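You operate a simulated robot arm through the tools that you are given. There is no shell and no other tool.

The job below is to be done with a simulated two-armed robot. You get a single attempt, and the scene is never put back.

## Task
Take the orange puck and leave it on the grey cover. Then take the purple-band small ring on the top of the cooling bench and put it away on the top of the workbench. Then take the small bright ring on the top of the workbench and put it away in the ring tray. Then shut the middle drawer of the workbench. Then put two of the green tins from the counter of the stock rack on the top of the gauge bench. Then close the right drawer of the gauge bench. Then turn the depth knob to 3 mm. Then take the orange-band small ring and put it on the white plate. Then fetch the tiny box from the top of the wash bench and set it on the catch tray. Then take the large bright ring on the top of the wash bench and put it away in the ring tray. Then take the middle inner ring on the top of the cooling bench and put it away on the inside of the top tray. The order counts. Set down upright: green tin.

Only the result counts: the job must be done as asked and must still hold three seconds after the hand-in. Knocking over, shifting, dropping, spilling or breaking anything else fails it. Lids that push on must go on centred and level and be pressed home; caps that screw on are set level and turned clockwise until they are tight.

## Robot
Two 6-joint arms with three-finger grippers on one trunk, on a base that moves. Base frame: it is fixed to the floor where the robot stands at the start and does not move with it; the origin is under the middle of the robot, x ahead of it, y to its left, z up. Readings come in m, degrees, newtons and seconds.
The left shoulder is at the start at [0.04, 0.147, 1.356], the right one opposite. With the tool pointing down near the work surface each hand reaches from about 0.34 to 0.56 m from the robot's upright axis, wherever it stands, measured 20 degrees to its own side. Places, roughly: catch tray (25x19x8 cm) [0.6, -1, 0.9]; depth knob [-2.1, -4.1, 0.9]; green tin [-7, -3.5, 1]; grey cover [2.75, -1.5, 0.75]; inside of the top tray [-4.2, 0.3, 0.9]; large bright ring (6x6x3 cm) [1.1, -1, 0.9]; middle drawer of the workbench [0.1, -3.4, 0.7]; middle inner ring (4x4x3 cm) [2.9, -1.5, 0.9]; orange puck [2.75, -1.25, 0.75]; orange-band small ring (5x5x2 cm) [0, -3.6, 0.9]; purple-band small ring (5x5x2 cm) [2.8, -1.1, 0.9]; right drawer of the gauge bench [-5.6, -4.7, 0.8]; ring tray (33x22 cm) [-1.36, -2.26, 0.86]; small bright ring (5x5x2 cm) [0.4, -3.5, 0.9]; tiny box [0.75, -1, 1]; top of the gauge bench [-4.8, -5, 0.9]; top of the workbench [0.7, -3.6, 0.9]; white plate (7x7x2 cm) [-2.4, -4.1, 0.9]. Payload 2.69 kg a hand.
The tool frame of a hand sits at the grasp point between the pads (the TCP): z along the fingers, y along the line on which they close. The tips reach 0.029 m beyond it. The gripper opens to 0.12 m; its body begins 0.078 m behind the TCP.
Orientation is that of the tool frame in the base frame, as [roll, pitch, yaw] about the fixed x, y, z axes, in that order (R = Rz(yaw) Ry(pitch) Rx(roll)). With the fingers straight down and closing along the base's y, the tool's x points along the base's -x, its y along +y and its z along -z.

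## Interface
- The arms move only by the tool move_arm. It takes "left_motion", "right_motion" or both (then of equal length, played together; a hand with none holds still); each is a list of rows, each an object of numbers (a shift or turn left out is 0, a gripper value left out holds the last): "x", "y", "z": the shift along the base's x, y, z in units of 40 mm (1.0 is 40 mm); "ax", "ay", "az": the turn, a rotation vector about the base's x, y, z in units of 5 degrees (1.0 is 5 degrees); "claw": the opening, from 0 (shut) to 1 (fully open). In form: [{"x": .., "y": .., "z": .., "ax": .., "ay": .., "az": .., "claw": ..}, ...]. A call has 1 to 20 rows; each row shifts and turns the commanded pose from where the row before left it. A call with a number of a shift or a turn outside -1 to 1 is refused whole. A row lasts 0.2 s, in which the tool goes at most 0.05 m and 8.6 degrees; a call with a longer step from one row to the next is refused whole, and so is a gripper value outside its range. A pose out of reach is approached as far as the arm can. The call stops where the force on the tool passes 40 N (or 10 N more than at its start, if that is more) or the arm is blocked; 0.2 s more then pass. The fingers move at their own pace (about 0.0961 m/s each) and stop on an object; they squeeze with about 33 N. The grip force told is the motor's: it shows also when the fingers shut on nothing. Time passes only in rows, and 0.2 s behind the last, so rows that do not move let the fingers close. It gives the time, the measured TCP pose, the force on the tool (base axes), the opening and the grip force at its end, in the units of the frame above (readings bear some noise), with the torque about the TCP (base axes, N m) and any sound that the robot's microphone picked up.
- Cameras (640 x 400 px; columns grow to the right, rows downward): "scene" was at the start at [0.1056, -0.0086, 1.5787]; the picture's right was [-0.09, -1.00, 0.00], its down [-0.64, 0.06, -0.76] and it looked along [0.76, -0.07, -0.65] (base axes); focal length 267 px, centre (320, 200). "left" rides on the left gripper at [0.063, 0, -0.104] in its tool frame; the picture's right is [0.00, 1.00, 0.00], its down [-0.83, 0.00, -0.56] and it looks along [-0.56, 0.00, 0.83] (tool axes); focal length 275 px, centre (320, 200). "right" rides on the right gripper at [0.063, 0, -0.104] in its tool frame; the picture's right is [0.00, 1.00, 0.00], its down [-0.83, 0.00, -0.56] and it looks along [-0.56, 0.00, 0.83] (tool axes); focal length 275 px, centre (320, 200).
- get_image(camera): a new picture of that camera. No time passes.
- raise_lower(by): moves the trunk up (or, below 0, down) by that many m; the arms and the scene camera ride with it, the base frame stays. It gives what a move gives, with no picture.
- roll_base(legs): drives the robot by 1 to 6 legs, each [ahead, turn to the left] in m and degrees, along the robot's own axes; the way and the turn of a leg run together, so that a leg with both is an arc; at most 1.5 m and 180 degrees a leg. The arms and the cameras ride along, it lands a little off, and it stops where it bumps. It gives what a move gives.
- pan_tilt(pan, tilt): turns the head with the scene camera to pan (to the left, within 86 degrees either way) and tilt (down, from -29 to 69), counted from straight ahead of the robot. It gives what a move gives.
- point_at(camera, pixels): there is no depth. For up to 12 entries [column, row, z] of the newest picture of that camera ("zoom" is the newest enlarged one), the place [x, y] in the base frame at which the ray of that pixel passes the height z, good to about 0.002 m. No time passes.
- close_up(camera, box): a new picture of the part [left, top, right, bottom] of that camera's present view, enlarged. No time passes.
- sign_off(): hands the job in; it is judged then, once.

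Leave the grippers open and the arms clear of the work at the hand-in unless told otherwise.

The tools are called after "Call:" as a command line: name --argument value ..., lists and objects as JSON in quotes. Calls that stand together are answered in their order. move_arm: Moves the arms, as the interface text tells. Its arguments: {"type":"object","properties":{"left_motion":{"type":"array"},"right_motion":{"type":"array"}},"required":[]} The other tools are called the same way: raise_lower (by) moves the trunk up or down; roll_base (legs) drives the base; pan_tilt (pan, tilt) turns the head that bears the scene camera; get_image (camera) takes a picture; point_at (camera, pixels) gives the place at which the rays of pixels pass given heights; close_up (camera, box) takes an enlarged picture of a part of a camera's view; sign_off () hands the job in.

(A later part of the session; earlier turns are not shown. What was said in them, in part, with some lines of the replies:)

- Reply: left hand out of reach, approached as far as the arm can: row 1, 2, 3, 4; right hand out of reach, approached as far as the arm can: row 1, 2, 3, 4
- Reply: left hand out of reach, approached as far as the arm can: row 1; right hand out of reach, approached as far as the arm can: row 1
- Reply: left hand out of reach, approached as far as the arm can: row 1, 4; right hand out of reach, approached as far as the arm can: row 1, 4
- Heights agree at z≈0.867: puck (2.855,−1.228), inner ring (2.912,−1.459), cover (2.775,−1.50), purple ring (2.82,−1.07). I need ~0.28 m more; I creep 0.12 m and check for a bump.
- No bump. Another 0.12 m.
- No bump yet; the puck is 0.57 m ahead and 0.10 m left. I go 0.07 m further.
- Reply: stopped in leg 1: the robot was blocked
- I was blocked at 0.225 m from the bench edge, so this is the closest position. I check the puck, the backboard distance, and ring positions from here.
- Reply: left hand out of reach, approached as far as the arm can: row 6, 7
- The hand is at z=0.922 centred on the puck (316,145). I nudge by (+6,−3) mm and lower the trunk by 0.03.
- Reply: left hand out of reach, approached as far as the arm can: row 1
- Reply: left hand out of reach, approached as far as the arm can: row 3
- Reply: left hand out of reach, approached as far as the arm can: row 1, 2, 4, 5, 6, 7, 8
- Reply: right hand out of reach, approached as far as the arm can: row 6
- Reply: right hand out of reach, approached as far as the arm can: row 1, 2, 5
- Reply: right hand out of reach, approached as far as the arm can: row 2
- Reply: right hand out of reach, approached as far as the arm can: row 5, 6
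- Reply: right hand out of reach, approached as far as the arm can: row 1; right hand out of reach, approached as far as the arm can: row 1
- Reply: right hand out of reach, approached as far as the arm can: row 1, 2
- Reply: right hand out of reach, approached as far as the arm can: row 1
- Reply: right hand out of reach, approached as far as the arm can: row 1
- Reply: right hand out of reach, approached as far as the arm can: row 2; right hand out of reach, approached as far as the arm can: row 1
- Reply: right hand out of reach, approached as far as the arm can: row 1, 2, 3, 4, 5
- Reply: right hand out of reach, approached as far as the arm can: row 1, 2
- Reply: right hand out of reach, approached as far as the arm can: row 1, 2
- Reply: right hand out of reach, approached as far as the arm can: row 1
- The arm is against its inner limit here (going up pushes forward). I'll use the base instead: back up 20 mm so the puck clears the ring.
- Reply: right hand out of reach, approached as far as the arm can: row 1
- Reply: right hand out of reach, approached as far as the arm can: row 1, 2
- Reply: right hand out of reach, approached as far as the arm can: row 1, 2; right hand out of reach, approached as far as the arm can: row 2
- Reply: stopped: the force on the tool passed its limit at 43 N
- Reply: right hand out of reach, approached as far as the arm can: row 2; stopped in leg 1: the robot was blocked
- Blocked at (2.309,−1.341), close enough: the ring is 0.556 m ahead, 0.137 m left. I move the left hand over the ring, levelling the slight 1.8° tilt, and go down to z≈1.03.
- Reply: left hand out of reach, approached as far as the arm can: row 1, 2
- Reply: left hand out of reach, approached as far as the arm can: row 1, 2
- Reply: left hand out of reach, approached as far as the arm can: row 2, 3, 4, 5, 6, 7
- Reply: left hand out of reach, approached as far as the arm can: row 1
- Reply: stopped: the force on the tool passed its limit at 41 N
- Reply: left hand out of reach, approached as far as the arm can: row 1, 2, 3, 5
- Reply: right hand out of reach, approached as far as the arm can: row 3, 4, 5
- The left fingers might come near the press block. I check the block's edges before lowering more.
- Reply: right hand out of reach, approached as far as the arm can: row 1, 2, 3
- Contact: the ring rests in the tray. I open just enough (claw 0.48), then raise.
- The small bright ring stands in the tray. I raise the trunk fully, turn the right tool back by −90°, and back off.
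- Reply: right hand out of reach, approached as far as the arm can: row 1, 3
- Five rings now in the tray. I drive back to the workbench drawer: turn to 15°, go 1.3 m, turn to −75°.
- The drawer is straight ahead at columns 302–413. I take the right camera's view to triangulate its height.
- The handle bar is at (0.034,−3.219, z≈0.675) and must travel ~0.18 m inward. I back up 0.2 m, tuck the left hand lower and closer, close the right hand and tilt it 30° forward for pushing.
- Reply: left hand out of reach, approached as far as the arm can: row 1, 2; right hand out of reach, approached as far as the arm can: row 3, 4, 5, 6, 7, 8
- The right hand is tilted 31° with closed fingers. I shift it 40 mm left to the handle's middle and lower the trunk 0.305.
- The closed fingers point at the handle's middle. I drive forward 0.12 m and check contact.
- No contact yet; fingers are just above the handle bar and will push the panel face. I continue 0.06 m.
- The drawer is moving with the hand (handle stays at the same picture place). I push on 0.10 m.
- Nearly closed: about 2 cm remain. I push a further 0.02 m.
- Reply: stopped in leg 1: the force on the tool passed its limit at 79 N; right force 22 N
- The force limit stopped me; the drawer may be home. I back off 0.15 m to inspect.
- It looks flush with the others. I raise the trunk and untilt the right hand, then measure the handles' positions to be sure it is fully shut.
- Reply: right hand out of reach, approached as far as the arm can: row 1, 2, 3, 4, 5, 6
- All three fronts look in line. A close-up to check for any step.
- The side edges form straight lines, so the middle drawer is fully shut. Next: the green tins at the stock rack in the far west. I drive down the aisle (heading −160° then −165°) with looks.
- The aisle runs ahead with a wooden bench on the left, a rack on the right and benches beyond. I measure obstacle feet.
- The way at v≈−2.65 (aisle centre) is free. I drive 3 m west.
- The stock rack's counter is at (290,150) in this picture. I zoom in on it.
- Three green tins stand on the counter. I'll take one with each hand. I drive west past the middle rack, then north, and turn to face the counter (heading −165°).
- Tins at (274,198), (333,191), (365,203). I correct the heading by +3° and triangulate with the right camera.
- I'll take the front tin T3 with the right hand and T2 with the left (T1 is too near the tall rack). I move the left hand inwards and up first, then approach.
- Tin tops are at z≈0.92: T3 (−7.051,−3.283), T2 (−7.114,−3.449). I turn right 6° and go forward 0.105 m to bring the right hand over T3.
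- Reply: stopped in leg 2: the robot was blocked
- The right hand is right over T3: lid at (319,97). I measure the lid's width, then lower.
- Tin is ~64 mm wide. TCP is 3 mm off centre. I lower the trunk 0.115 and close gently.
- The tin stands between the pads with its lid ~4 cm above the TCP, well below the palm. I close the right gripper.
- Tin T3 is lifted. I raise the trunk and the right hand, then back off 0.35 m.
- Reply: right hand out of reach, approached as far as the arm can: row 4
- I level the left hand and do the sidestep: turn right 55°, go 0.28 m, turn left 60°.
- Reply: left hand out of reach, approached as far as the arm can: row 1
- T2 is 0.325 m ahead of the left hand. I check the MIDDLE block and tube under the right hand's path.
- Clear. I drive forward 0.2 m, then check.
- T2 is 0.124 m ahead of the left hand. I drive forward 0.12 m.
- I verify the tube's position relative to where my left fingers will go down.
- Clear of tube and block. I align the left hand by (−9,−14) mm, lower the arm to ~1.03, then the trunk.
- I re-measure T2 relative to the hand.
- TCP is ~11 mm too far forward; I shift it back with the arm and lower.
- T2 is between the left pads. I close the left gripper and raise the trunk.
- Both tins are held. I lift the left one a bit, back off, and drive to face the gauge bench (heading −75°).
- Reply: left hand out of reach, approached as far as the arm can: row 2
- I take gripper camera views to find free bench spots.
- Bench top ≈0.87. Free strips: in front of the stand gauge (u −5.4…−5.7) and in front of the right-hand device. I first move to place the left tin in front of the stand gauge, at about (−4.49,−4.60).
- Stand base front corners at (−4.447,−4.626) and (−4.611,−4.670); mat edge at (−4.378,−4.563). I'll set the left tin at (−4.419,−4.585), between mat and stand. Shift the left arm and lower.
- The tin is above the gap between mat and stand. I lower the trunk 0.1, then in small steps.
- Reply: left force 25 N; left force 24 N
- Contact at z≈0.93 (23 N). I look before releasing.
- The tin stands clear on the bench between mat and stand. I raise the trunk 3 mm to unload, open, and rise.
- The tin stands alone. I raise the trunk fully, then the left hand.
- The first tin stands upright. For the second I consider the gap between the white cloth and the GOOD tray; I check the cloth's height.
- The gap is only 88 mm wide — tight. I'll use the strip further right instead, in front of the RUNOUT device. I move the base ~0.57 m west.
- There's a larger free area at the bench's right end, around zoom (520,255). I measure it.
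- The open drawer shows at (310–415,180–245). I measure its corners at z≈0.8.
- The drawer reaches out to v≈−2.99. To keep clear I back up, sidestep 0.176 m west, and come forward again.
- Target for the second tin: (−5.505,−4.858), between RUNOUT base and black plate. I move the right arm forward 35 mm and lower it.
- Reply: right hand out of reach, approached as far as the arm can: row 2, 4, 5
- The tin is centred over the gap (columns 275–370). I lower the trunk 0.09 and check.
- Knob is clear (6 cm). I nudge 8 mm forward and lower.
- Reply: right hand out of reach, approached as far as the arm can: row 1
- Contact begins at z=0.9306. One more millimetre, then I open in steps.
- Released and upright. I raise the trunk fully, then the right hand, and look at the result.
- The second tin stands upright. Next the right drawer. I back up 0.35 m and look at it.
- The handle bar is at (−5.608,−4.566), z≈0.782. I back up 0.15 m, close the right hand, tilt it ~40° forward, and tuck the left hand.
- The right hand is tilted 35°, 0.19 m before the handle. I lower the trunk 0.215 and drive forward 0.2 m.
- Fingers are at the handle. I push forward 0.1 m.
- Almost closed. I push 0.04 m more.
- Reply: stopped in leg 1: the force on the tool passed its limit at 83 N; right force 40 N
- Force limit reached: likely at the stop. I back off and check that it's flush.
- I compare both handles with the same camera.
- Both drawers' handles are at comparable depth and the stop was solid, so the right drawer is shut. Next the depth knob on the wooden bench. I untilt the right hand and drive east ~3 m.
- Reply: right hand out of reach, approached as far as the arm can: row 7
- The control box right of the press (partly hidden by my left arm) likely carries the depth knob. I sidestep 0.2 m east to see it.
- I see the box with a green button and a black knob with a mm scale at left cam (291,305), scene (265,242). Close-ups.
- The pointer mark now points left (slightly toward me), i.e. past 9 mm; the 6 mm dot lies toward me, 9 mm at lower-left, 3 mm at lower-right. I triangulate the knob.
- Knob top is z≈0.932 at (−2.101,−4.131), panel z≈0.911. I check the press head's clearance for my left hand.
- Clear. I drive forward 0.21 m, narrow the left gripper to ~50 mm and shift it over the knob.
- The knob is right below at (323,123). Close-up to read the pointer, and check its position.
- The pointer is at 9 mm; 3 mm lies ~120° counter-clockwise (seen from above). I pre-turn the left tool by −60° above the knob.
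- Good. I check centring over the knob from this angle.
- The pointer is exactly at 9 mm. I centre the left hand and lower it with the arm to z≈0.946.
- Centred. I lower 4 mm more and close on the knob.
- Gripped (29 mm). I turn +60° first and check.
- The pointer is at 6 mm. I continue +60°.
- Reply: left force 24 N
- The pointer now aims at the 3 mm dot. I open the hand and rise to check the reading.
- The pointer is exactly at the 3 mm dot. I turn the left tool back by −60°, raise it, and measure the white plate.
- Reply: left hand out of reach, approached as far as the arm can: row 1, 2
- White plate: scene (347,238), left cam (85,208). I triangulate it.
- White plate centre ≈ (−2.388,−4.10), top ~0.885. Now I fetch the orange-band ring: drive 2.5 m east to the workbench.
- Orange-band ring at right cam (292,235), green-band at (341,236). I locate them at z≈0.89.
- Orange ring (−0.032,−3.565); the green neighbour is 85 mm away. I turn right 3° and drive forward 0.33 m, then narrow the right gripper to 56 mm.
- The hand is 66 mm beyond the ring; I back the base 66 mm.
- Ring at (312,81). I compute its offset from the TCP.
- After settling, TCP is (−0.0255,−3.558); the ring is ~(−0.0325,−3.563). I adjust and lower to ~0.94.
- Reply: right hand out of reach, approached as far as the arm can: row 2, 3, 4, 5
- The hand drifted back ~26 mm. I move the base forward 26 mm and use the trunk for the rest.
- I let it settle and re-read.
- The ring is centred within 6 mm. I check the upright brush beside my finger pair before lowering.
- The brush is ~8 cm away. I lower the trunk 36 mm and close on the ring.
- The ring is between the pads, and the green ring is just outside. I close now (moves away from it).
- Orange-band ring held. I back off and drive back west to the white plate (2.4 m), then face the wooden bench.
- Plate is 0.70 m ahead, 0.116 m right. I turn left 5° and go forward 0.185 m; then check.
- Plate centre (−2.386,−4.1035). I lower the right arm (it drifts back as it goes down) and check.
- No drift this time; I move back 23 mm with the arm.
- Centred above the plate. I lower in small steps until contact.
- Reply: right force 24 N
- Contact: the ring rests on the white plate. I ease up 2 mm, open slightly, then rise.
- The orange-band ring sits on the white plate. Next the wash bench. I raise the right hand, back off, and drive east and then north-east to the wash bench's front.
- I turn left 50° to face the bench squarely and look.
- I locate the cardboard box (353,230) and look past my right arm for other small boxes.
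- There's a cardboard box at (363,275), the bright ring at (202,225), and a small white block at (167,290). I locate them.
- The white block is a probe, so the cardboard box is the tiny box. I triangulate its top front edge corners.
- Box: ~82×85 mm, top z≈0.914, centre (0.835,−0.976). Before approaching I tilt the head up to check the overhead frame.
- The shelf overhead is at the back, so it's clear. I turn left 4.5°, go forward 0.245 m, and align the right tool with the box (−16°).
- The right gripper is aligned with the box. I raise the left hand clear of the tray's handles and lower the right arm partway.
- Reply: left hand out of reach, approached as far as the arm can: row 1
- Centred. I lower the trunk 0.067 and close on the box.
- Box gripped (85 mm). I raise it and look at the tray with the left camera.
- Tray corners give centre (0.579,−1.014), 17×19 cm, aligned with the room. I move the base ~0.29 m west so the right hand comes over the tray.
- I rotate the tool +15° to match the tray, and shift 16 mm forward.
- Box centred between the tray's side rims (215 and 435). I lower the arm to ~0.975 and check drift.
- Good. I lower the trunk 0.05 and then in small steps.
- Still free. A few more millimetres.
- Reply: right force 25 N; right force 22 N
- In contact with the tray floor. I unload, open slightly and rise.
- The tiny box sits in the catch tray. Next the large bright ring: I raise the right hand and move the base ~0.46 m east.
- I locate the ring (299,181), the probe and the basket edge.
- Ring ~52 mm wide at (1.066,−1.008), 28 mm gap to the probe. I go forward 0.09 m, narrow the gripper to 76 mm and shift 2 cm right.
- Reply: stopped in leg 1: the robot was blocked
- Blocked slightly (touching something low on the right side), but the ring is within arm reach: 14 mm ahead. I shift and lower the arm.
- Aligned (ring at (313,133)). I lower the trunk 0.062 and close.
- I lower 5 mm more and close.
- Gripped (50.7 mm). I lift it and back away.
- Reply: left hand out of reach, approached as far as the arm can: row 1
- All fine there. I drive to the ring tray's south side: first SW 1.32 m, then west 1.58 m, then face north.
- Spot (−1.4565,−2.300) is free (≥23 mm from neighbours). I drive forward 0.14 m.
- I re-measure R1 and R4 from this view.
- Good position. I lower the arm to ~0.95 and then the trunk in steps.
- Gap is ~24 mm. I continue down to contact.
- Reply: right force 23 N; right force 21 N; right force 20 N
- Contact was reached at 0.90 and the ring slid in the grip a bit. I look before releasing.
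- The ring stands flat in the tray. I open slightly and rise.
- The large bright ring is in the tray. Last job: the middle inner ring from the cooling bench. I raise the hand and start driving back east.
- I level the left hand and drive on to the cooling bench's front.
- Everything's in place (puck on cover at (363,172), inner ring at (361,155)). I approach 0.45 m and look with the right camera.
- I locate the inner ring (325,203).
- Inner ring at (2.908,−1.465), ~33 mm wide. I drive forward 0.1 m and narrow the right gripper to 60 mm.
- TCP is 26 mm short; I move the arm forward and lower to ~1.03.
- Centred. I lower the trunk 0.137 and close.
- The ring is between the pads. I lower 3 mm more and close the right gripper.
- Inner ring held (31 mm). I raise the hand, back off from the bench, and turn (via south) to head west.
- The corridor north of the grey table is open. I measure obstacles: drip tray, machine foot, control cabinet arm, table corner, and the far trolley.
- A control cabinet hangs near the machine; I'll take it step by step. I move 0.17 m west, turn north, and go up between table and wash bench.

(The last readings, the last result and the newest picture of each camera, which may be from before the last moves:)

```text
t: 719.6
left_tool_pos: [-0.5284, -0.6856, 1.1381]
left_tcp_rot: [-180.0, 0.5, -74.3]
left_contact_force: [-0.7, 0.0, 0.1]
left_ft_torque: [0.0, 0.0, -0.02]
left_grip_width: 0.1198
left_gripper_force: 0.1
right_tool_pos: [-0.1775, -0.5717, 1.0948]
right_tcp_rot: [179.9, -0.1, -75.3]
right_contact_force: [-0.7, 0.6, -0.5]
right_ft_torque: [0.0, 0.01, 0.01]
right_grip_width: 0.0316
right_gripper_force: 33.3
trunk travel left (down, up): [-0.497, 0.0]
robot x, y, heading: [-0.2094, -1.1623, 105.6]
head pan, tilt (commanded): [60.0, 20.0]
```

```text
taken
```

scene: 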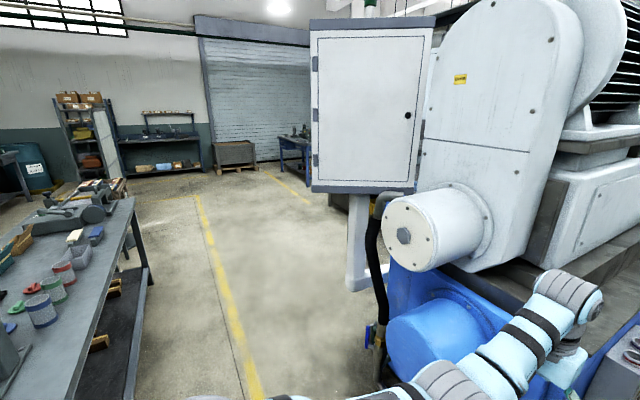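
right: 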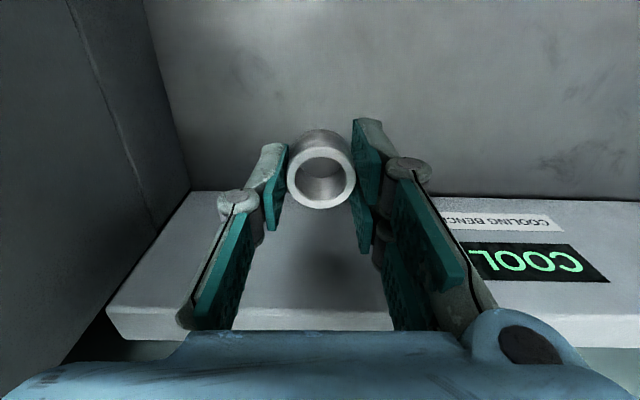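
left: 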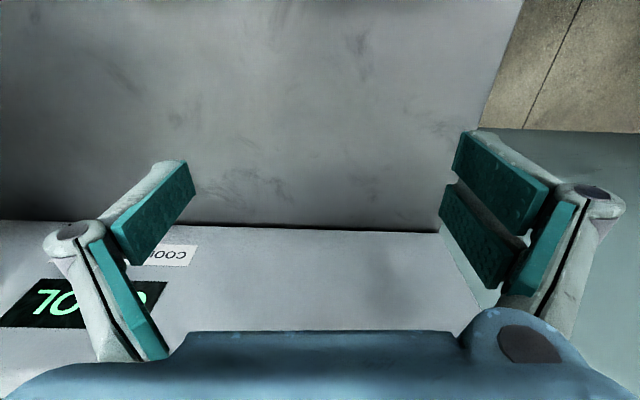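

The machine's white motor might intrude in this corridor. I use vertical parallax: query points now, then lower the trunk 0.3 m and query again.

Call:
point_at --camera "scene" --pixels '[[403, 237, 1.1], [403, 237, 1.2], [403, 237, 1.0], [387, 325, 0.7], [387, 325, 0.8], [387, 325, 0.6], [313, 190, 1.1], [313, 190, 1.2], [350, 290, 0.5], [350, 290, 0.7]]'

Call:
raise_lower --by -0.3

Call:
get_image --camera "scene"

```text
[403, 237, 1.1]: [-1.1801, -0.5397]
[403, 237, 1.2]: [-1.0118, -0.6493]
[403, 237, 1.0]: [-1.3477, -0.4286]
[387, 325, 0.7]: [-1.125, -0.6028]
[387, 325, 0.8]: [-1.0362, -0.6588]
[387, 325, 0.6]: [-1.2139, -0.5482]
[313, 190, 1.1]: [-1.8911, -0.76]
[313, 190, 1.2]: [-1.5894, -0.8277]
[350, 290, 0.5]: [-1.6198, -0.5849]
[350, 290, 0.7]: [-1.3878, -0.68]
```

```text
t: 722.6
left_tool_pos: [-0.5282, -0.685, 0.8383]
left_tcp_rot: [-180.0, 0.4, -74.2]
left_contact_force: [-1.0, -0.7, -0.2]
left_ft_torque: [0.03, 0.01, -0.03]
left_grip_width: 0.1201
left_gripper_force: 0.0
right_tool_pos: [-0.1773, -0.5709, 0.7959]
right_tcp_rot: [179.9, 0.0, -75.3]
right_contact_force: [0.0, 1.3, -1.0]
right_ft_torque: [0.01, 0.0, 0.03]
right_grip_width: 0.0315
right_gripper_force: 33.7
trunk travel left (down, up): [-0.197, 0.3]
robot x, y, heading: [-0.2123, -1.155, 105.7]
head pan, tilt (commanded): [60.0, 20.0]
```

```text
taken
```

scene: 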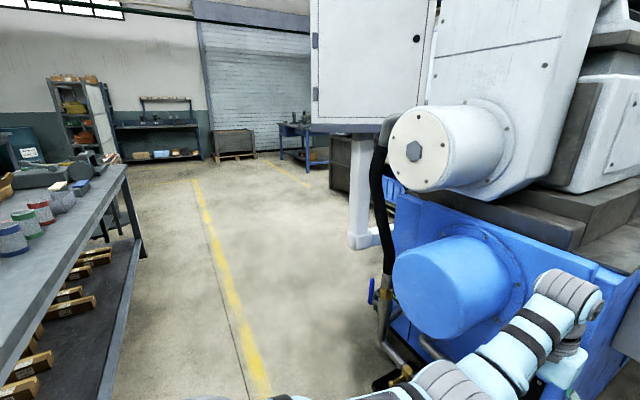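

I query the same features in the lowered view.

Call:
point_at --camera "scene" --pixels '[[412, 150, 1.0], [412, 150, 1.1], [412, 150, 1.15], [312, 125, 1.1], [312, 125, 1.15], [312, 125, 1.2], [396, 268, 0.7], [396, 268, 0.8], [352, 245, 0.6], [352, 245, 0.7], [412, 192, 1.0], [412, 192, 0.95]]'

```text
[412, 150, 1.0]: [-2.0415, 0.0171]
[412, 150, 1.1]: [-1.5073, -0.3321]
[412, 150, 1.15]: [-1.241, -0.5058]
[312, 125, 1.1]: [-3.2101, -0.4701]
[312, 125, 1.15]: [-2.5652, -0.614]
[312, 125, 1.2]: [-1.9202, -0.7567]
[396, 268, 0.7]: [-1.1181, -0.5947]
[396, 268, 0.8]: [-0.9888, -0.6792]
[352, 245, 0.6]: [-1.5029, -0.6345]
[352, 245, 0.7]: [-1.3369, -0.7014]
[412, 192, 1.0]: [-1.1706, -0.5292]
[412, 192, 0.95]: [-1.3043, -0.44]
```

Motor face is at v≈−0.35 and the cabinet at v≈−0.44, so the corridor (v −1.39…−0.44) is ~0.95 m wide: passable. I raise the trunk, turn west (192°) and drive 1.4 m.

Call:
raise_lower --by 0.3

Call:
roll_base --legs '[[0, 86.3], [0.7, 0]]'

Call:
pan_tilt --pan -10 --tilt 20

Call:
get_image --camera "scene"

```text
t: 725.6
left_tool_pos: [-0.5286, -0.6849, 1.138]
left_tcp_rot: [180.0, 0.5, -74.2]
left_contact_force: [-0.4, 0.2, 0.6]
left_ft_torque: [0.0, 0.01, 0.01]
left_grip_width: 0.1199
left_gripper_force: 0.0
right_tool_pos: [-0.1781, -0.5714, 1.0949]
right_tcp_rot: [-179.9, -0.2, -75.3]
right_contact_force: [-0.5, -0.4, 0.0]
right_ft_torque: [-0.01, 0.0, 0.01]
right_grip_width: 0.0316
right_gripper_force: 32.9
trunk travel left (down, up): [-0.497, 0.0]
robot x, y, heading: [-0.2079, -1.1551, 105.7]
head pan, tilt (commanded): [60.0, 20.0]
```

```text
t: 733.1
left_tool_pos: [-1.3669, -1.6194, 1.1386]
left_tcp_rot: [-180.0, 0.6, 13.5]
left_contact_force: [-0.2, -0.1, 0.2]
left_ft_torque: [0.0, 0.05, -0.03]
left_grip_width: 0.1202
left_gripper_force: 0.0
right_tool_pos: [-1.4688, -1.2633, 1.0953]
right_tcp_rot: [180.0, 0.0, 12.6]
right_contact_force: [0.2, -0.4, -1.6]
right_ft_torque: [-0.03, 0.0, -0.03]
right_grip_width: 0.0315
right_gripper_force: 33.1
trunk travel left (down, up): [-0.497, 0.0]
robot x, y, heading: [-0.8856, -1.3231, -166.3]
head pan, tilt (commanded): [60.0, 20.0]
```

```text
t: 734.5
left_tool_pos: [-1.3688, -1.6182, 1.1371]
left_tcp_rot: [180.0, 0.6, 13.6]
left_contact_force: [-0.8, -0.5, -0.2]
left_ft_torque: [0.02, 0.0, -0.01]
left_grip_width: 0.1198
left_gripper_force: 0.0
right_tool_pos: [-1.4697, -1.2639, 1.0947]
right_tcp_rot: [180.0, -0.1, 12.5]
right_contact_force: [0.0, -0.7, -1.1]
right_ft_torque: [0.0, -0.01, -0.02]
right_grip_width: 0.0316
right_gripper_force: 33.0
trunk travel left (down, up): [-0.497, 0.0]
robot x, y, heading: [-0.8841, -1.3152, -166.4]
head pan, tilt (commanded): [-10.0, 20.0]
```

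```text
taken
```

scene: 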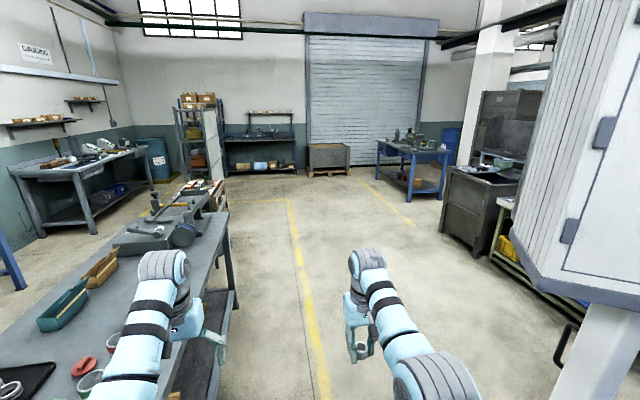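

I'm in the corridor with good margins; the target is likely the grey crate with a tray on top at (485,170). I drive on 1.3 m.

Call:
roll_base --legs '[[1.3, 0]]'

Call:
pan_tilt --pan -50 --tilt 25

Call:
get_image --camera "scene"

```text
t: 741.2
left_tool_pos: [-2.6715, -1.9264, 1.1377]
left_tcp_rot: [-180.0, 0.5, 13.3]
left_contact_force: [-0.2, -0.6, 0.2]
left_ft_torque: [-0.04, 0.03, -0.01]
left_grip_width: 0.12
left_gripper_force: 0.1
right_tool_pos: [-2.7686, -1.5717, 1.0955]
right_tcp_rot: [-180.0, 0.1, 12.3]
right_contact_force: [-0.2, 0.0, -0.1]
right_ft_torque: [-0.02, 0.0, 0.01]
right_grip_width: 0.0315
right_gripper_force: 32.7
trunk travel left (down, up): [-0.497, 0.0]
robot x, y, heading: [-2.1907, -1.6293, -166.8]
head pan, tilt (commanded): [-10.0, 20.0]
```

```text
t: 742.3
left_tool_pos: [-2.6724, -1.9264, 1.1369]
left_tcp_rot: [-180.0, 0.5, 13.3]
left_contact_force: [0.5, -0.4, -0.5]
left_ft_torque: [0.01, 0.02, 0.01]
left_grip_width: 0.1201
left_gripper_force: 0.0
right_tool_pos: [-2.7701, -1.5708, 1.0946]
right_tcp_rot: [-179.9, 0.0, 12.2]
right_contact_force: [0.3, -0.6, -0.6]
right_ft_torque: [0.01, -0.01, -0.02]
right_grip_width: 0.0318
right_gripper_force: 33.2
trunk travel left (down, up): [-0.497, 0.0]
robot x, y, heading: [-2.1854, -1.6311, -166.7]
head pan, tilt (commanded): [-50.0, 25.0]
```

```text
taken
```

scene: 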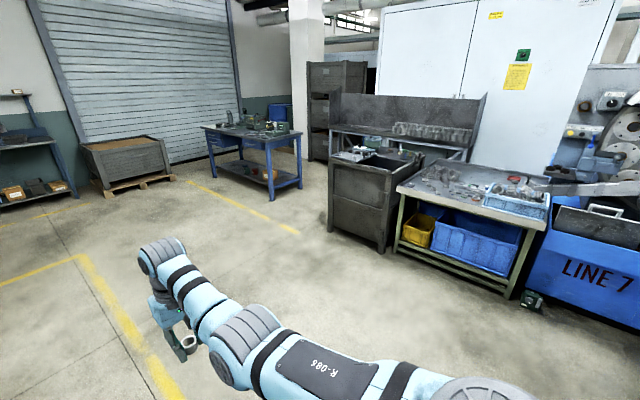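

I zoom into the grey cabinet and the table beside it.

Call:
close_up --camera "scene" --box '[300, 80, 560, 270]'

Call:
point_at --camera "scene" --pixels '[[370, 155, 0.9], [395, 165, 0.9], [335, 160, 0.9], [420, 180, 0.9], [450, 180, 0.85], [385, 253, 0.0], [330, 228, 0.0], [510, 298, 0.0], [395, 250, 0.0]]'

```text
2.11 times, centred on (430, 175) of scene
```

zoom: 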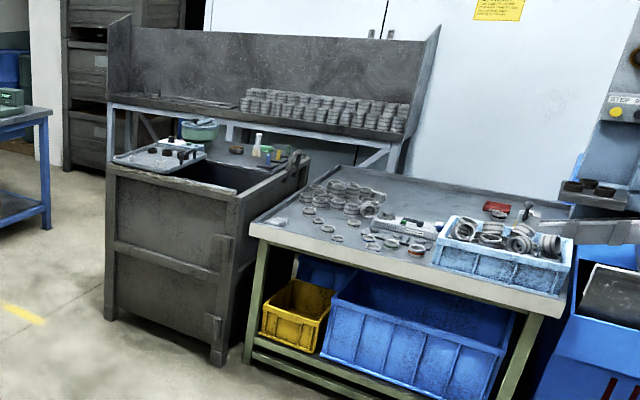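

```text
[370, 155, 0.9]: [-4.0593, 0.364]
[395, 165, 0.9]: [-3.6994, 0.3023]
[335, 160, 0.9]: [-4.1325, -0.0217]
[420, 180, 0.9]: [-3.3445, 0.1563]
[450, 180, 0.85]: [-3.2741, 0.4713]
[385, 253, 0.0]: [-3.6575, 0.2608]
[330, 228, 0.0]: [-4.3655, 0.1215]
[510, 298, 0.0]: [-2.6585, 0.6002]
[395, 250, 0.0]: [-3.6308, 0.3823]
```

The top tray belongs to this grey cabinet (front at v≈1.2). I drive there: heading 150°, ~2.2 m, then face north.

Call:
roll_base --legs '[[0, -43], [1.2, 0], [0.95, 0], [0, -45.3]]'

Call:
pan_tilt --pan 0 --tilt 35

Call:
get_image --camera "scene"

```text
t: 757.0
left_tool_pos: [-4.3507, -0.0693, 1.1354]
left_tcp_rot: [-180.0, 0.7, -76.7]
left_contact_force: [-0.7, -0.2, -1.3]
left_ft_torque: [0.0, 0.0, -0.01]
left_grip_width: 0.1198
left_gripper_force: 0.1
right_tool_pos: [-3.9949, 0.0271, 1.0948]
right_tcp_rot: [180.0, -0.1, -77.8]
right_contact_force: [-0.9, 0.1, -1.0]
right_ft_torque: [-0.01, 0.0, 0.01]
right_grip_width: 0.0316
right_gripper_force: 33.3
trunk travel left (down, up): [-0.497, 0.0]
robot x, y, heading: [-4.0577, -0.5565, 103.2]
head pan, tilt (commanded): [-50.0, 25.0]
```

```text
t: 758.2
left_tool_pos: [-4.3501, -0.0701, 1.1368]
left_tcp_rot: [-179.9, 0.7, -76.8]
left_contact_force: [-0.2, 0.4, -0.9]
left_ft_torque: [0.0, 0.03, -0.02]
left_grip_width: 0.1199
left_gripper_force: 0.0
right_tool_pos: [-3.9944, 0.029, 1.094]
right_tcp_rot: [-179.9, -0.2, -77.7]
right_contact_force: [0.2, 0.3, -1.6]
right_ft_torque: [0.02, -0.01, 0.01]
right_grip_width: 0.0319
right_gripper_force: 33.5
trunk travel left (down, up): [-0.497, 0.0]
robot x, y, heading: [-4.05, -0.5578, 103.3]
head pan, tilt (commanded): [0.0, 35.0]
```

```text
taken
```

scene: 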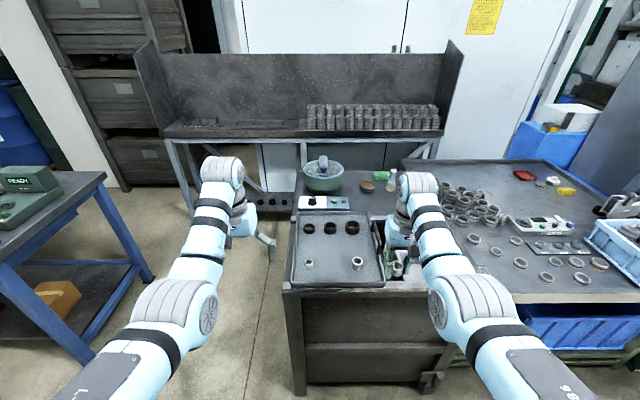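

There it is: a shallow tray with inner rings at (340,245). I zoom in and look with the right camera.

Call:
close_up --camera "scene" --box '[270, 170, 430, 300]'

Call:
get_image --camera "right"

```text
3.08 times, centred on (350, 235) of scene
```

zoom: 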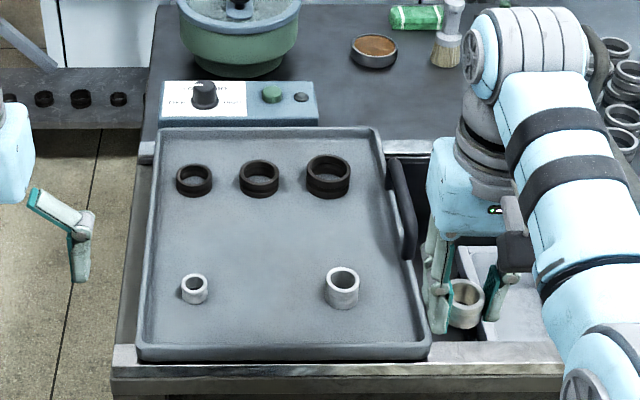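

```text
taken
```

right: 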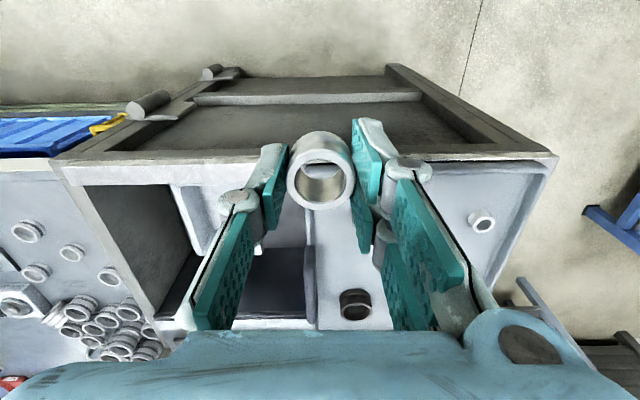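

The middle silver place between the two silver rings is free. I triangulate with the small silver ring: scene (309,264), right cam (483,221).

Call:
point_at --camera "scene" --pixels '[[309, 263, 0.84], [309, 263, 0.88], [309, 263, 0.92], [357, 261, 0.88], [337, 264, 0.88], [297, 287, 0.88], [409, 287, 0.88], [375, 212, 0.88], [302, 213, 0.88]]'

Call:
point_at --camera "right" --pixels '[[482, 221, 0.84], [482, 221, 0.88], [482, 221, 0.92], [356, 303, 0.88], [556, 165, 0.88]]'

```text
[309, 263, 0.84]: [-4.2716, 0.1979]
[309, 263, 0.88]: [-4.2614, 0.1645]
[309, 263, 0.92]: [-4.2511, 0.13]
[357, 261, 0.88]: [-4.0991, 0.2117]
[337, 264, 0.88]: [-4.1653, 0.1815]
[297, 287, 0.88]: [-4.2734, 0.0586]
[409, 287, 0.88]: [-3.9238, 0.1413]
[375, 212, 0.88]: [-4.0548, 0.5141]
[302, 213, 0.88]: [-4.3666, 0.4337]
```

```text
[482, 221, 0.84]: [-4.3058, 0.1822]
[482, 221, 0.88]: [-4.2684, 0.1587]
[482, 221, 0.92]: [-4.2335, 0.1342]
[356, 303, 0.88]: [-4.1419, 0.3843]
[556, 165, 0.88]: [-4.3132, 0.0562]
```

Target spot (−4.178,0.172), tray floor ≈0.86. I check the blue table on my left before turning.

Call:
point_at --camera "scene" --pixels '[[105, 173, 0.88], [150, 280, 0.0], [60, 345, 0.0], [55, 170, 1.0], [386, 286, 0.88], [0, 268, 0.88]]'

Call:
get_image --camera "left"

```text
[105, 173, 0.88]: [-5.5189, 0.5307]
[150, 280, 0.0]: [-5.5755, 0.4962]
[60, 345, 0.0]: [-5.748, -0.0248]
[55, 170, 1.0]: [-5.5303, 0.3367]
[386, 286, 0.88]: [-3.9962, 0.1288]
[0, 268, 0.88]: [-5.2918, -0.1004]
```

```text
taken
```

left: 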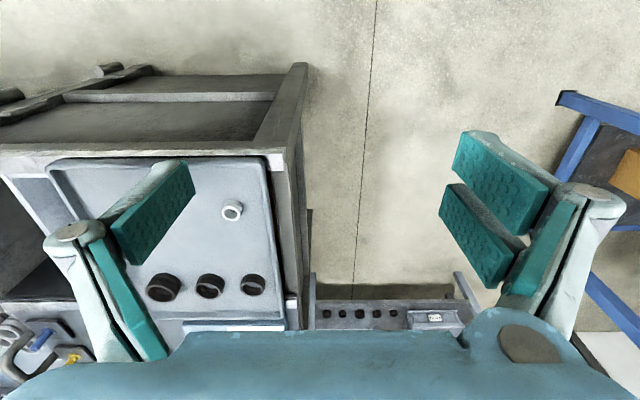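

The blue table is far enough away. I turn left 10.5° and go forward 0.19 m.

Call:
roll_base --legs '[[0, 10.5], [0.17, 0]]'

Call:
move_arm --right_motion '[{}, {}]'

Call:
get_image --camera "right"

Call:
get_image --camera "scene"

```text
t: 760.4
left_tool_pos: [-4.5012, 0.0202, 1.139]
left_tcp_rot: [-180.0, 0.9, -66.3]
left_contact_force: [-0.1, -0.1, 0.3]
left_ft_torque: [0.02, 0.0, 0.02]
left_grip_width: 0.1201
left_gripper_force: 0.1
right_tool_pos: [-4.1703, 0.1823, 1.0969]
right_tcp_rot: [-180.0, 0.2, -67.3]
right_contact_force: [-0.2, 0.4, -0.1]
right_ft_torque: [-0.02, 0.03, -0.01]
right_grip_width: 0.0317
right_gripper_force: 32.8
trunk travel left (down, up): [-0.497, 0.0]
robot x, y, heading: [-4.1211, -0.4018, 113.9]
head pan, tilt (commanded): [0.0, 35.0]
```

```text
t: 761.0
left_tool_pos: [-4.5014, 0.0254, 1.1383]
left_tcp_rot: [-179.9, 0.7, -66.3]
left_contact_force: [-0.2, -0.5, 0.1]
left_ft_torque: [0.01, 0.0, -0.01]
left_grip_width: 0.1202
left_gripper_force: 0.1
right_tool_pos: [-4.1699, 0.1845, 1.0957]
right_tcp_rot: [-179.9, 0.0, -67.3]
right_contact_force: [0.0, -0.2, 0.7]
right_ft_torque: [-0.01, 0.02, 0.01]
right_grip_width: 0.032
right_gripper_force: 32.8
trunk travel left (down, up): [-0.497, 0.0]
robot x, y, heading: [-4.121, -0.3981, 113.8]
head pan, tilt (commanded): [0.0, 35.0]
```

```text
taken
```

right: 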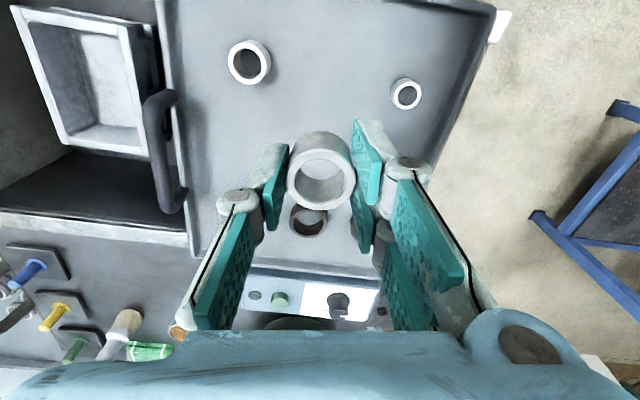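

```text
taken
```

scene: 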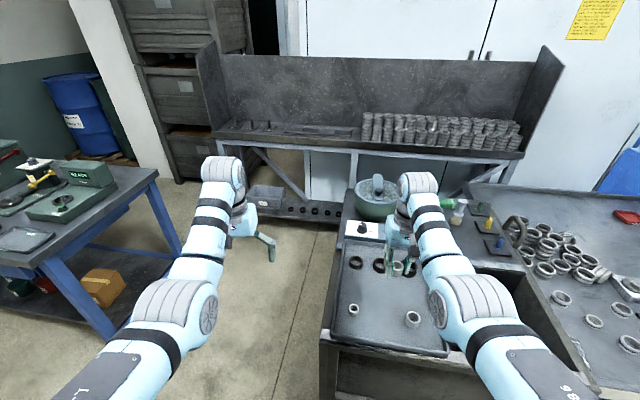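

I locate the silver rings and the dark middle one from here.

Call:
point_at --camera "right" --pixels '[[249, 63, 0.892], [405, 94, 0.887], [308, 223, 0.885], [170, 60, 0.875], [480, 90, 0.875]]'

```text
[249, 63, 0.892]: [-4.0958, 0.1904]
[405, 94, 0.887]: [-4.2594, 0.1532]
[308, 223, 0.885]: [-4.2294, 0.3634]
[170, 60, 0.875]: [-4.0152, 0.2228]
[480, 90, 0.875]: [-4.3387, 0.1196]
```

I shift by (−8,−12) mm and lower the right arm toward the free place between the silver rings.

Call:
move_arm --right_motion '[{"x": -0.2, "y": -0.31}, {"z": -0.8}, {"z": -0.8}, {"z": -0.8}]'

Call:
get_image --camera "right"

```text
t: 762.0
left_tool_pos: [-4.5015, 0.0253, 1.1352]
left_tcp_rot: [-179.9, 0.7, -66.3]
left_contact_force: [-0.2, 0.9, -0.6]
left_ft_torque: [0.02, -0.02, -0.03]
left_grip_width: 0.1201
left_gripper_force: 0.1
right_tool_pos: [-4.1795, 0.1715, 0.9989]
right_tcp_rot: [-180.0, -0.2, -67.2]
right_contact_force: [-0.5, -0.3, -0.7]
right_ft_torque: [-0.01, 0.04, -0.03]
right_grip_width: 0.0314
right_gripper_force: 32.8
trunk travel left (down, up): [-0.497, 0.0]
robot x, y, heading: [-4.1202, -0.4017, 113.7]
head pan, tilt (commanded): [0.0, 35.0]
```

```text
taken
```

right: 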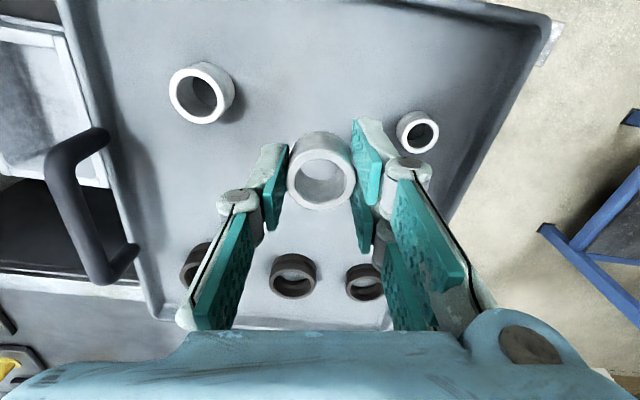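

Well placed between the two silver rings. I lower the trunk 0.09, then small steps.

Call:
raise_lower --by -0.09

Call:
get_image --camera "right"

Call:
raise_lower --by -0.006

Call:
raise_lower --by -0.004

```text
t: 763.2
left_tool_pos: [-4.5025, 0.0239, 1.0476]
left_tcp_rot: [-179.9, 0.7, -66.3]
left_contact_force: [0.5, 0.6, 0.0]
left_ft_torque: [0.05, 0.0, 0.04]
left_grip_width: 0.12
left_gripper_force: 0.2
right_tool_pos: [-4.1809, 0.1704, 0.9091]
right_tcp_rot: [179.9, 0.0, -67.4]
right_contact_force: [-0.4, -0.3, -0.2]
right_ft_torque: [0.03, -0.01, -0.03]
right_grip_width: 0.0316
right_gripper_force: 32.7
trunk travel left (down, up): [-0.407, 0.09]
robot x, y, heading: [-4.1198, -0.4036, 113.6]
head pan, tilt (commanded): [0.0, 35.0]
```

```text
taken
```

right: 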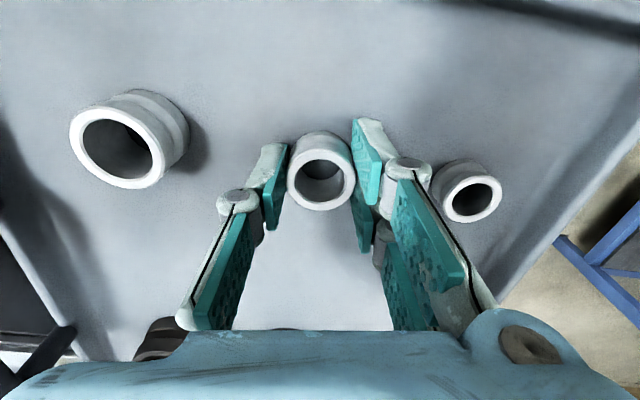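

```text
t: 763.8
left_tool_pos: [-4.5027, 0.0234, 1.0423]
left_tcp_rot: [-180.0, 0.7, -66.2]
left_contact_force: [-0.2, 0.8, -0.7]
left_ft_torque: [0.02, 0.0, 0.01]
left_grip_width: 0.1201
left_gripper_force: 0.0
right_tool_pos: [-4.1818, 0.1711, 0.9073]
right_tcp_rot: [180.0, 0.3, -67.4]
right_contact_force: [0.5, 4.6, 24.1]
right_ft_torque: [0.19, -0.02, 0.0]
right_grip_width: 0.0321
right_gripper_force: 33.7
trunk travel left (down, up): [-0.401, 0.096]
robot x, y, heading: [-4.1248, -0.4023, 113.8]
head pan, tilt (commanded): [0.0, 35.0]
```

```text
t: 764.2
left_tool_pos: [-4.5023, 0.0222, 1.0401]
left_tcp_rot: [-179.9, 0.9, -66.3]
left_contact_force: [0.0, 0.2, 0.2]
left_ft_torque: [0.03, -0.02, -0.03]
left_grip_width: 0.1203
left_gripper_force: 0.0
right_tool_pos: [-4.1821, 0.1707, 0.9071]
right_tcp_rot: [-179.9, 0.5, -67.3]
right_contact_force: [3.1, -6.7, 13.5]
right_ft_torque: [-0.46, -0.12, 0.05]
right_grip_width: 0.0319
right_gripper_force: 33.2
trunk travel left (down, up): [-0.399, 0.098]
robot x, y, heading: [-4.1199, -0.4002, 114.0]
head pan, tilt (commanded): [0.0, 35.0]
stopped: the force on the tool passed its limit at 44 N (the readings are from after the stop); the commanded pose is now the measured one
```

Contact: the ring stands on the tray floor. I ease up and open just a little.

Call:
raise_lower --by 0.005

Call:
move_arm --right_motion '[{"claw": 0.33}, {"claw": 0.34}]'

Call:
get_image --camera "right"

```text
t: 764.7
left_tool_pos: [-4.5026, 0.0264, 1.0441]
left_tcp_rot: [-180.0, 0.7, -66.4]
left_contact_force: [-0.2, -0.4, 0.5]
left_ft_torque: [0.02, -0.03, 0.02]
left_grip_width: 0.1201
left_gripper_force: 0.1
right_tool_pos: [-4.1828, 0.1736, 0.9076]
right_tcp_rot: [179.9, 0.4, -67.4]
right_contact_force: [-0.4, 0.6, 0.1]
right_ft_torque: [-0.01, -0.03, 0.0]
right_grip_width: 0.0315
right_gripper_force: 33.0
trunk travel left (down, up): [-0.404, 0.093]
robot x, y, heading: [-4.1217, -0.4017, 113.5]
head pan, tilt (commanded): [0.0, 35.0]
```

```text
t: 765.3
left_tool_pos: [-4.5015, 0.0247, 1.0442]
left_tcp_rot: [-179.8, 0.8, -66.3]
left_contact_force: [-0.4, 0.5, -0.5]
left_ft_torque: [-0.01, 0.02, 0.02]
left_grip_width: 0.1202
left_gripper_force: 0.0
right_tool_pos: [-4.1806, 0.1739, 0.9084]
right_tcp_rot: [180.0, 0.5, -67.3]
right_contact_force: [0.8, 0.3, 0.8]
right_ft_torque: [0.0, 0.03, 0.05]
right_grip_width: 0.0407
right_gripper_force: 0.1
trunk travel left (down, up): [-0.404, 0.093]
robot x, y, heading: [-4.1169, -0.4018, 113.7]
head pan, tilt (commanded): [0.0, 35.0]
```

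```text
taken
```

right: 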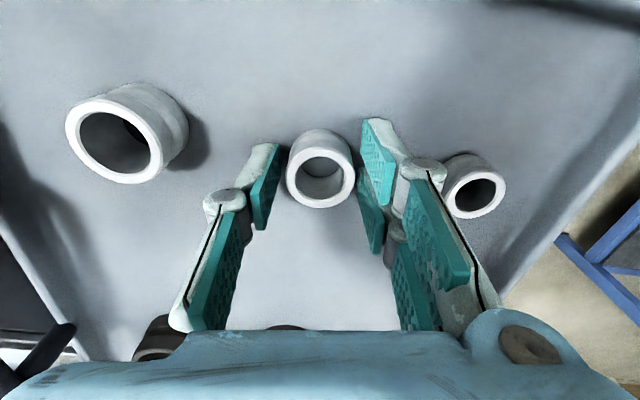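

Released. I raise the trunk fully and check.

Call:
raise_lower --by 0.093

Call:
get_image --camera "right"

Call:
move_arm --right_motion '[{"z": 0.8}, {"z": 0.8}, {"z": 0.8, "claw": 1}, {}]'

Call:
roll_base --legs '[[-0.35, 0]]'

Call:
get_image --camera "scene"

Call:
close_up --camera "scene" --box '[280, 150, 440, 280]'

```text
t: 766.6
left_tool_pos: [-4.5021, 0.0245, 1.1373]
left_tcp_rot: [-179.9, 0.7, -66.3]
left_contact_force: [0.3, -1.1, -0.2]
left_ft_torque: [0.05, 0.0, 0.01]
left_grip_width: 0.1199
left_gripper_force: 0.0
right_tool_pos: [-4.1811, 0.1731, 1.0024]
right_tcp_rot: [180.0, 0.4, -67.4]
right_contact_force: [-0.4, -0.1, 0.8]
right_ft_torque: [-0.03, -0.01, -0.05]
right_grip_width: 0.0407
right_gripper_force: 0.1
trunk travel left (down, up): [-0.497, 0.0]
robot x, y, heading: [-4.1246, -0.4013, 113.7]
head pan, tilt (commanded): [0.0, 35.0]
```

```text
taken
```

right: 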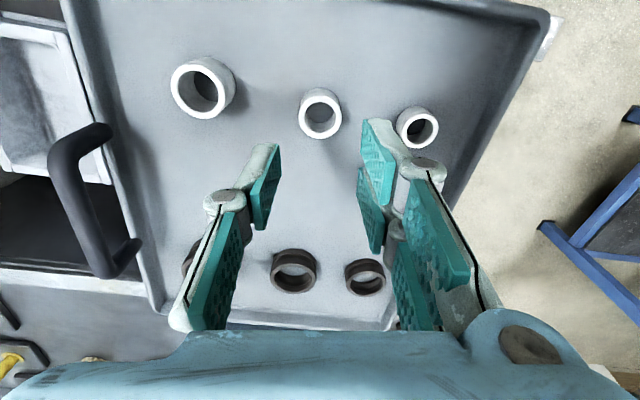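

```text
t: 767.6
left_tool_pos: [-4.5019, 0.0249, 1.1375]
left_tcp_rot: [-179.9, 0.8, -66.4]
left_contact_force: [0.3, 0.8, -0.7]
left_ft_torque: [-0.03, -0.01, 0.0]
left_grip_width: 0.12
left_gripper_force: 0.0
right_tool_pos: [-4.182, 0.1731, 1.0987]
right_tcp_rot: [180.0, 0.4, -67.3]
right_contact_force: [-0.4, 0.8, 0.6]
right_ft_torque: [-0.01, -0.05, -0.03]
right_grip_width: 0.1196
right_gripper_force: 0.0
trunk travel left (down, up): [-0.497, 0.0]
robot x, y, heading: [-4.1214, -0.3989, 113.6]
head pan, tilt (commanded): [0.0, 35.0]
```

```text
t: 769.8
left_tool_pos: [-4.3635, -0.2888, 1.1347]
left_tcp_rot: [-179.9, 0.6, -66.4]
left_contact_force: [0.1, 0.0, -0.3]
left_ft_torque: [-0.04, -0.01, 0.0]
left_grip_width: 0.1198
left_gripper_force: 0.1
right_tool_pos: [-4.0416, -0.1419, 1.0969]
right_tcp_rot: [179.9, 0.3, -67.5]
right_contact_force: [0.0, 0.3, -1.2]
right_ft_torque: [0.01, -0.01, -0.02]
right_grip_width: 0.12
right_gripper_force: 0.0
trunk travel left (down, up): [-0.497, 0.0]
robot x, y, heading: [-3.9873, -0.7149, 113.4]
head pan, tilt (commanded): [0.0, 35.0]
```

```text
taken
```

scene: 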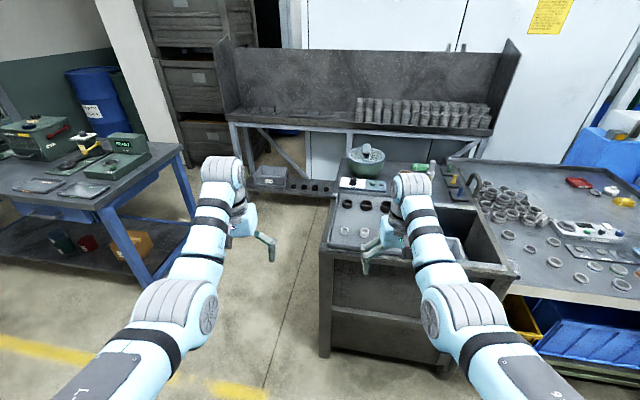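

```text
3.08 times, centred on (360, 215) of scene
```

zoom: 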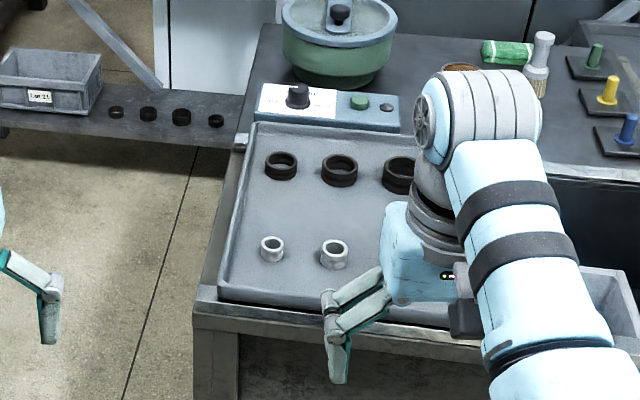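

The middle inner ring stands in the top tray between its neighbours. Before handing in, I want to double-check the gauge bench's right drawer; I drive there around the west side.

Call:
roll_base --legs '[[0, 108.4], [1.2, 0]]'

Call:
pan_tilt --pan 0 --tilt 20

Call:
get_image --camera "scene"

```text
t: 780.6
left_tool_pos: [-5.1578, -2.0326, 1.1375]
left_tcp_rot: [-179.9, 0.9, 42.2]
left_contact_force: [0.9, 0.3, 0.1]
left_ft_torque: [-0.03, 0.03, -0.03]
left_grip_width: 0.1198
left_gripper_force: 0.1
right_tool_pos: [-5.3992, -1.7743, 1.0989]
right_tcp_rot: [-179.9, 0.4, 41.1]
right_contact_force: [-0.6, 0.8, -0.2]
right_ft_torque: [0.0, 0.01, 0.02]
right_grip_width: 0.1196
right_gripper_force: 0.0
trunk travel left (down, up): [-0.497, 0.0]
robot x, y, heading: [-4.8773, -1.5363, -138.1]
head pan, tilt (commanded): [0.0, 35.0]
```

```text
t: 781.3
left_tool_pos: [-5.1577, -2.0325, 1.1356]
left_tcp_rot: [-179.9, 0.8, 42.2]
left_contact_force: [0.5, 0.2, 0.1]
left_ft_torque: [0.02, -0.01, -0.02]
left_grip_width: 0.1202
left_gripper_force: 0.0
right_tool_pos: [-5.4003, -1.7754, 1.0981]
right_tcp_rot: [180.0, 0.4, 41.1]
right_contact_force: [0.3, -0.2, -0.2]
right_ft_torque: [0.0, 0.02, 0.02]
right_grip_width: 0.1201
right_gripper_force: 0.1
trunk travel left (down, up): [-0.497, 0.0]
robot x, y, heading: [-4.8762, -1.539, -137.5]
head pan, tilt (commanded): [0.0, 20.0]
```

```text
taken
```

scene: 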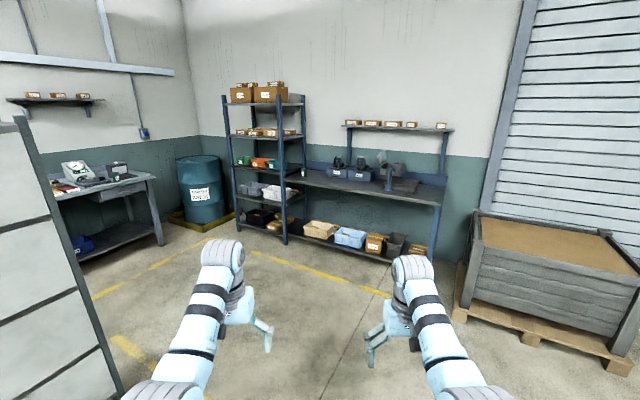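

Open floor ahead. I continue to the gauge bench's right end.

Call:
roll_base --legs '[[1.15, 0], [0, 57], [1.4, 0]]'

Call:
pan_tilt --pan 0 --tilt 45

Call:
get_image --camera "scene"

```text
t: 796.1
left_tool_pos: [-5.2424, -4.1562, 1.1362]
left_tcp_rot: [-179.9, 0.7, 99.6]
left_contact_force: [-0.2, 0.0, 0.2]
left_ft_torque: [-0.01, 0.01, -0.01]
left_grip_width: 0.1199
left_gripper_force: 0.1
right_tool_pos: [-5.5882, -4.2208, 1.0992]
right_tcp_rot: [-180.0, 0.5, 98.3]
right_contact_force: [0.0, -0.3, 0.3]
right_ft_torque: [-0.03, 0.01, 0.0]
right_grip_width: 0.1199
right_gripper_force: 0.1
trunk travel left (down, up): [-0.497, 0.0]
robot x, y, heading: [-5.5071, -3.6506, -80.6]
head pan, tilt (commanded): [0.0, 20.0]
```

```text
t: 797.0
left_tool_pos: [-5.2417, -4.1576, 1.137]
left_tcp_rot: [-180.0, 0.8, 99.5]
left_contact_force: [0.4, 0.9, -0.1]
left_ft_torque: [-0.01, -0.01, -0.01]
left_grip_width: 0.1197
left_gripper_force: 0.1
right_tool_pos: [-5.5881, -4.2242, 1.0979]
right_tcp_rot: [179.9, 0.4, 98.3]
right_contact_force: [-0.1, -0.4, -0.2]
right_ft_torque: [0.0, -0.03, -0.02]
right_grip_width: 0.1201
right_gripper_force: 0.0
trunk travel left (down, up): [-0.497, 0.0]
robot x, y, heading: [-5.5054, -3.6516, -80.7]
head pan, tilt (commanded): [0.0, 45.0]
```

```text
taken
```

scene: 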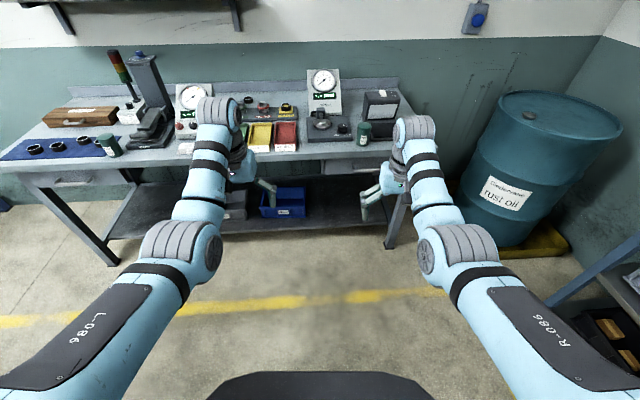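

Both tins stand. I zoom on the right drawer's front.

Call:
close_up --camera "scene" --box '[280, 130, 420, 210]'

Call:
get_image --camera "right"

Call:
close_up --camera "right" --box '[150, 130, 450, 290]'

```text
4.57 times, centred on (350, 170) of scene
```

zoom: 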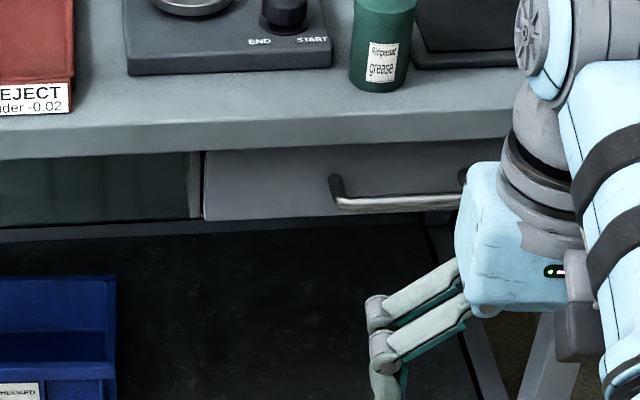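

```text
taken
```

right: 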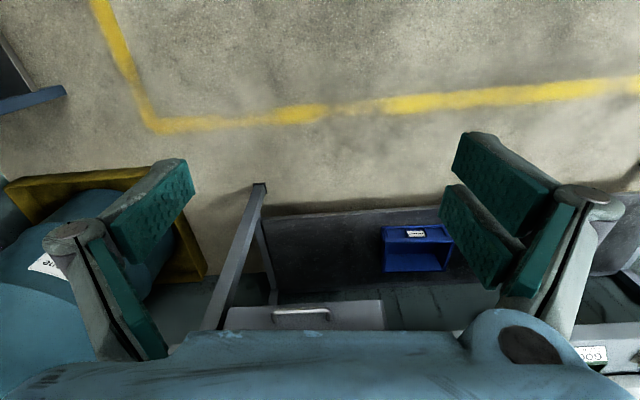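

```text
2.13 times, centred on (300, 210) of right
```

zoom: 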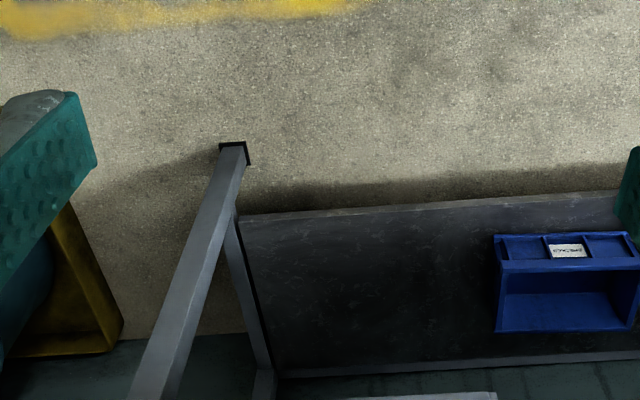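

The panel looks flush with its frame rail. For comparison I zoom on the left (untouched) drawer.

Call:
close_up --camera "scene" --box '[30, 140, 170, 220]'

```text
4.57 times, centred on (100, 180) of scene
```

zoom: 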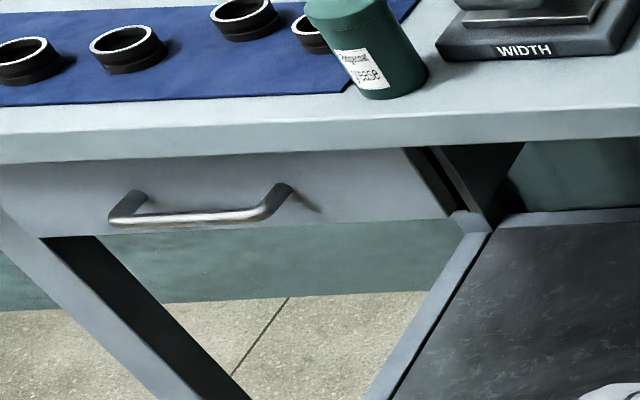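

Both gauge-bench drawers look equally flush, both tins stand upright, the grippers are open and the arms clear. Everything is done in order, so I hand the job in.

Call:
sign_off

```text
The job is handed in.
```

I did all eleven tasks in the order you gave and handed the job in. I don't have the judge's result yet.

1. **Orange puck:** it lies flat on the grey cover, about 5 mm off centre, and may be touching the far rim.
2. **Purple-band ring:** it stands on a clear part of the workbench top.
3. **Small bright ring:** it is in the ring tray. I took the plain-grooved ring nearest the given position; the rings around it have coloured bands.
4. **Workbench middle drawer:** shut. A close-up showed its front flush with the drawers above and below.
5. **Green tins:** both stand upright on the gauge bench, one beside the stand gauge and one beside the runout device.
6. **Gauge bench right drawer:** shut. I pushed until it met a solid stop, then went back before the hand-in and saw it flush with its frame.
7. **Depth knob:** the pointer is on the 3 mm dot. I checked this right after turning it.
8. **Orange-band ring:** it sits on the white plate.
9. **Tiny box:** it is in the catch tray. The position given was a little off, so I took it to be the cardboard box; it was the only box I saw there.
10. **Large bright ring:** it is in the ring tray, about 24 mm from its nearest neighbour.
11. **Middle inner ring:** it stands in the top tray, between the two silver rings.

- **Set down on the way:** I put the puck on the bench once to swap hands.
- **Contacts:** the inner ring may have been nudged by a few millimetres while I carried the puck past it. The base was stopped a few times, at the cooling bench, the stock rack and the wash bench; I saw nothing move.

Both grippers are open and the arms are clear of the work.
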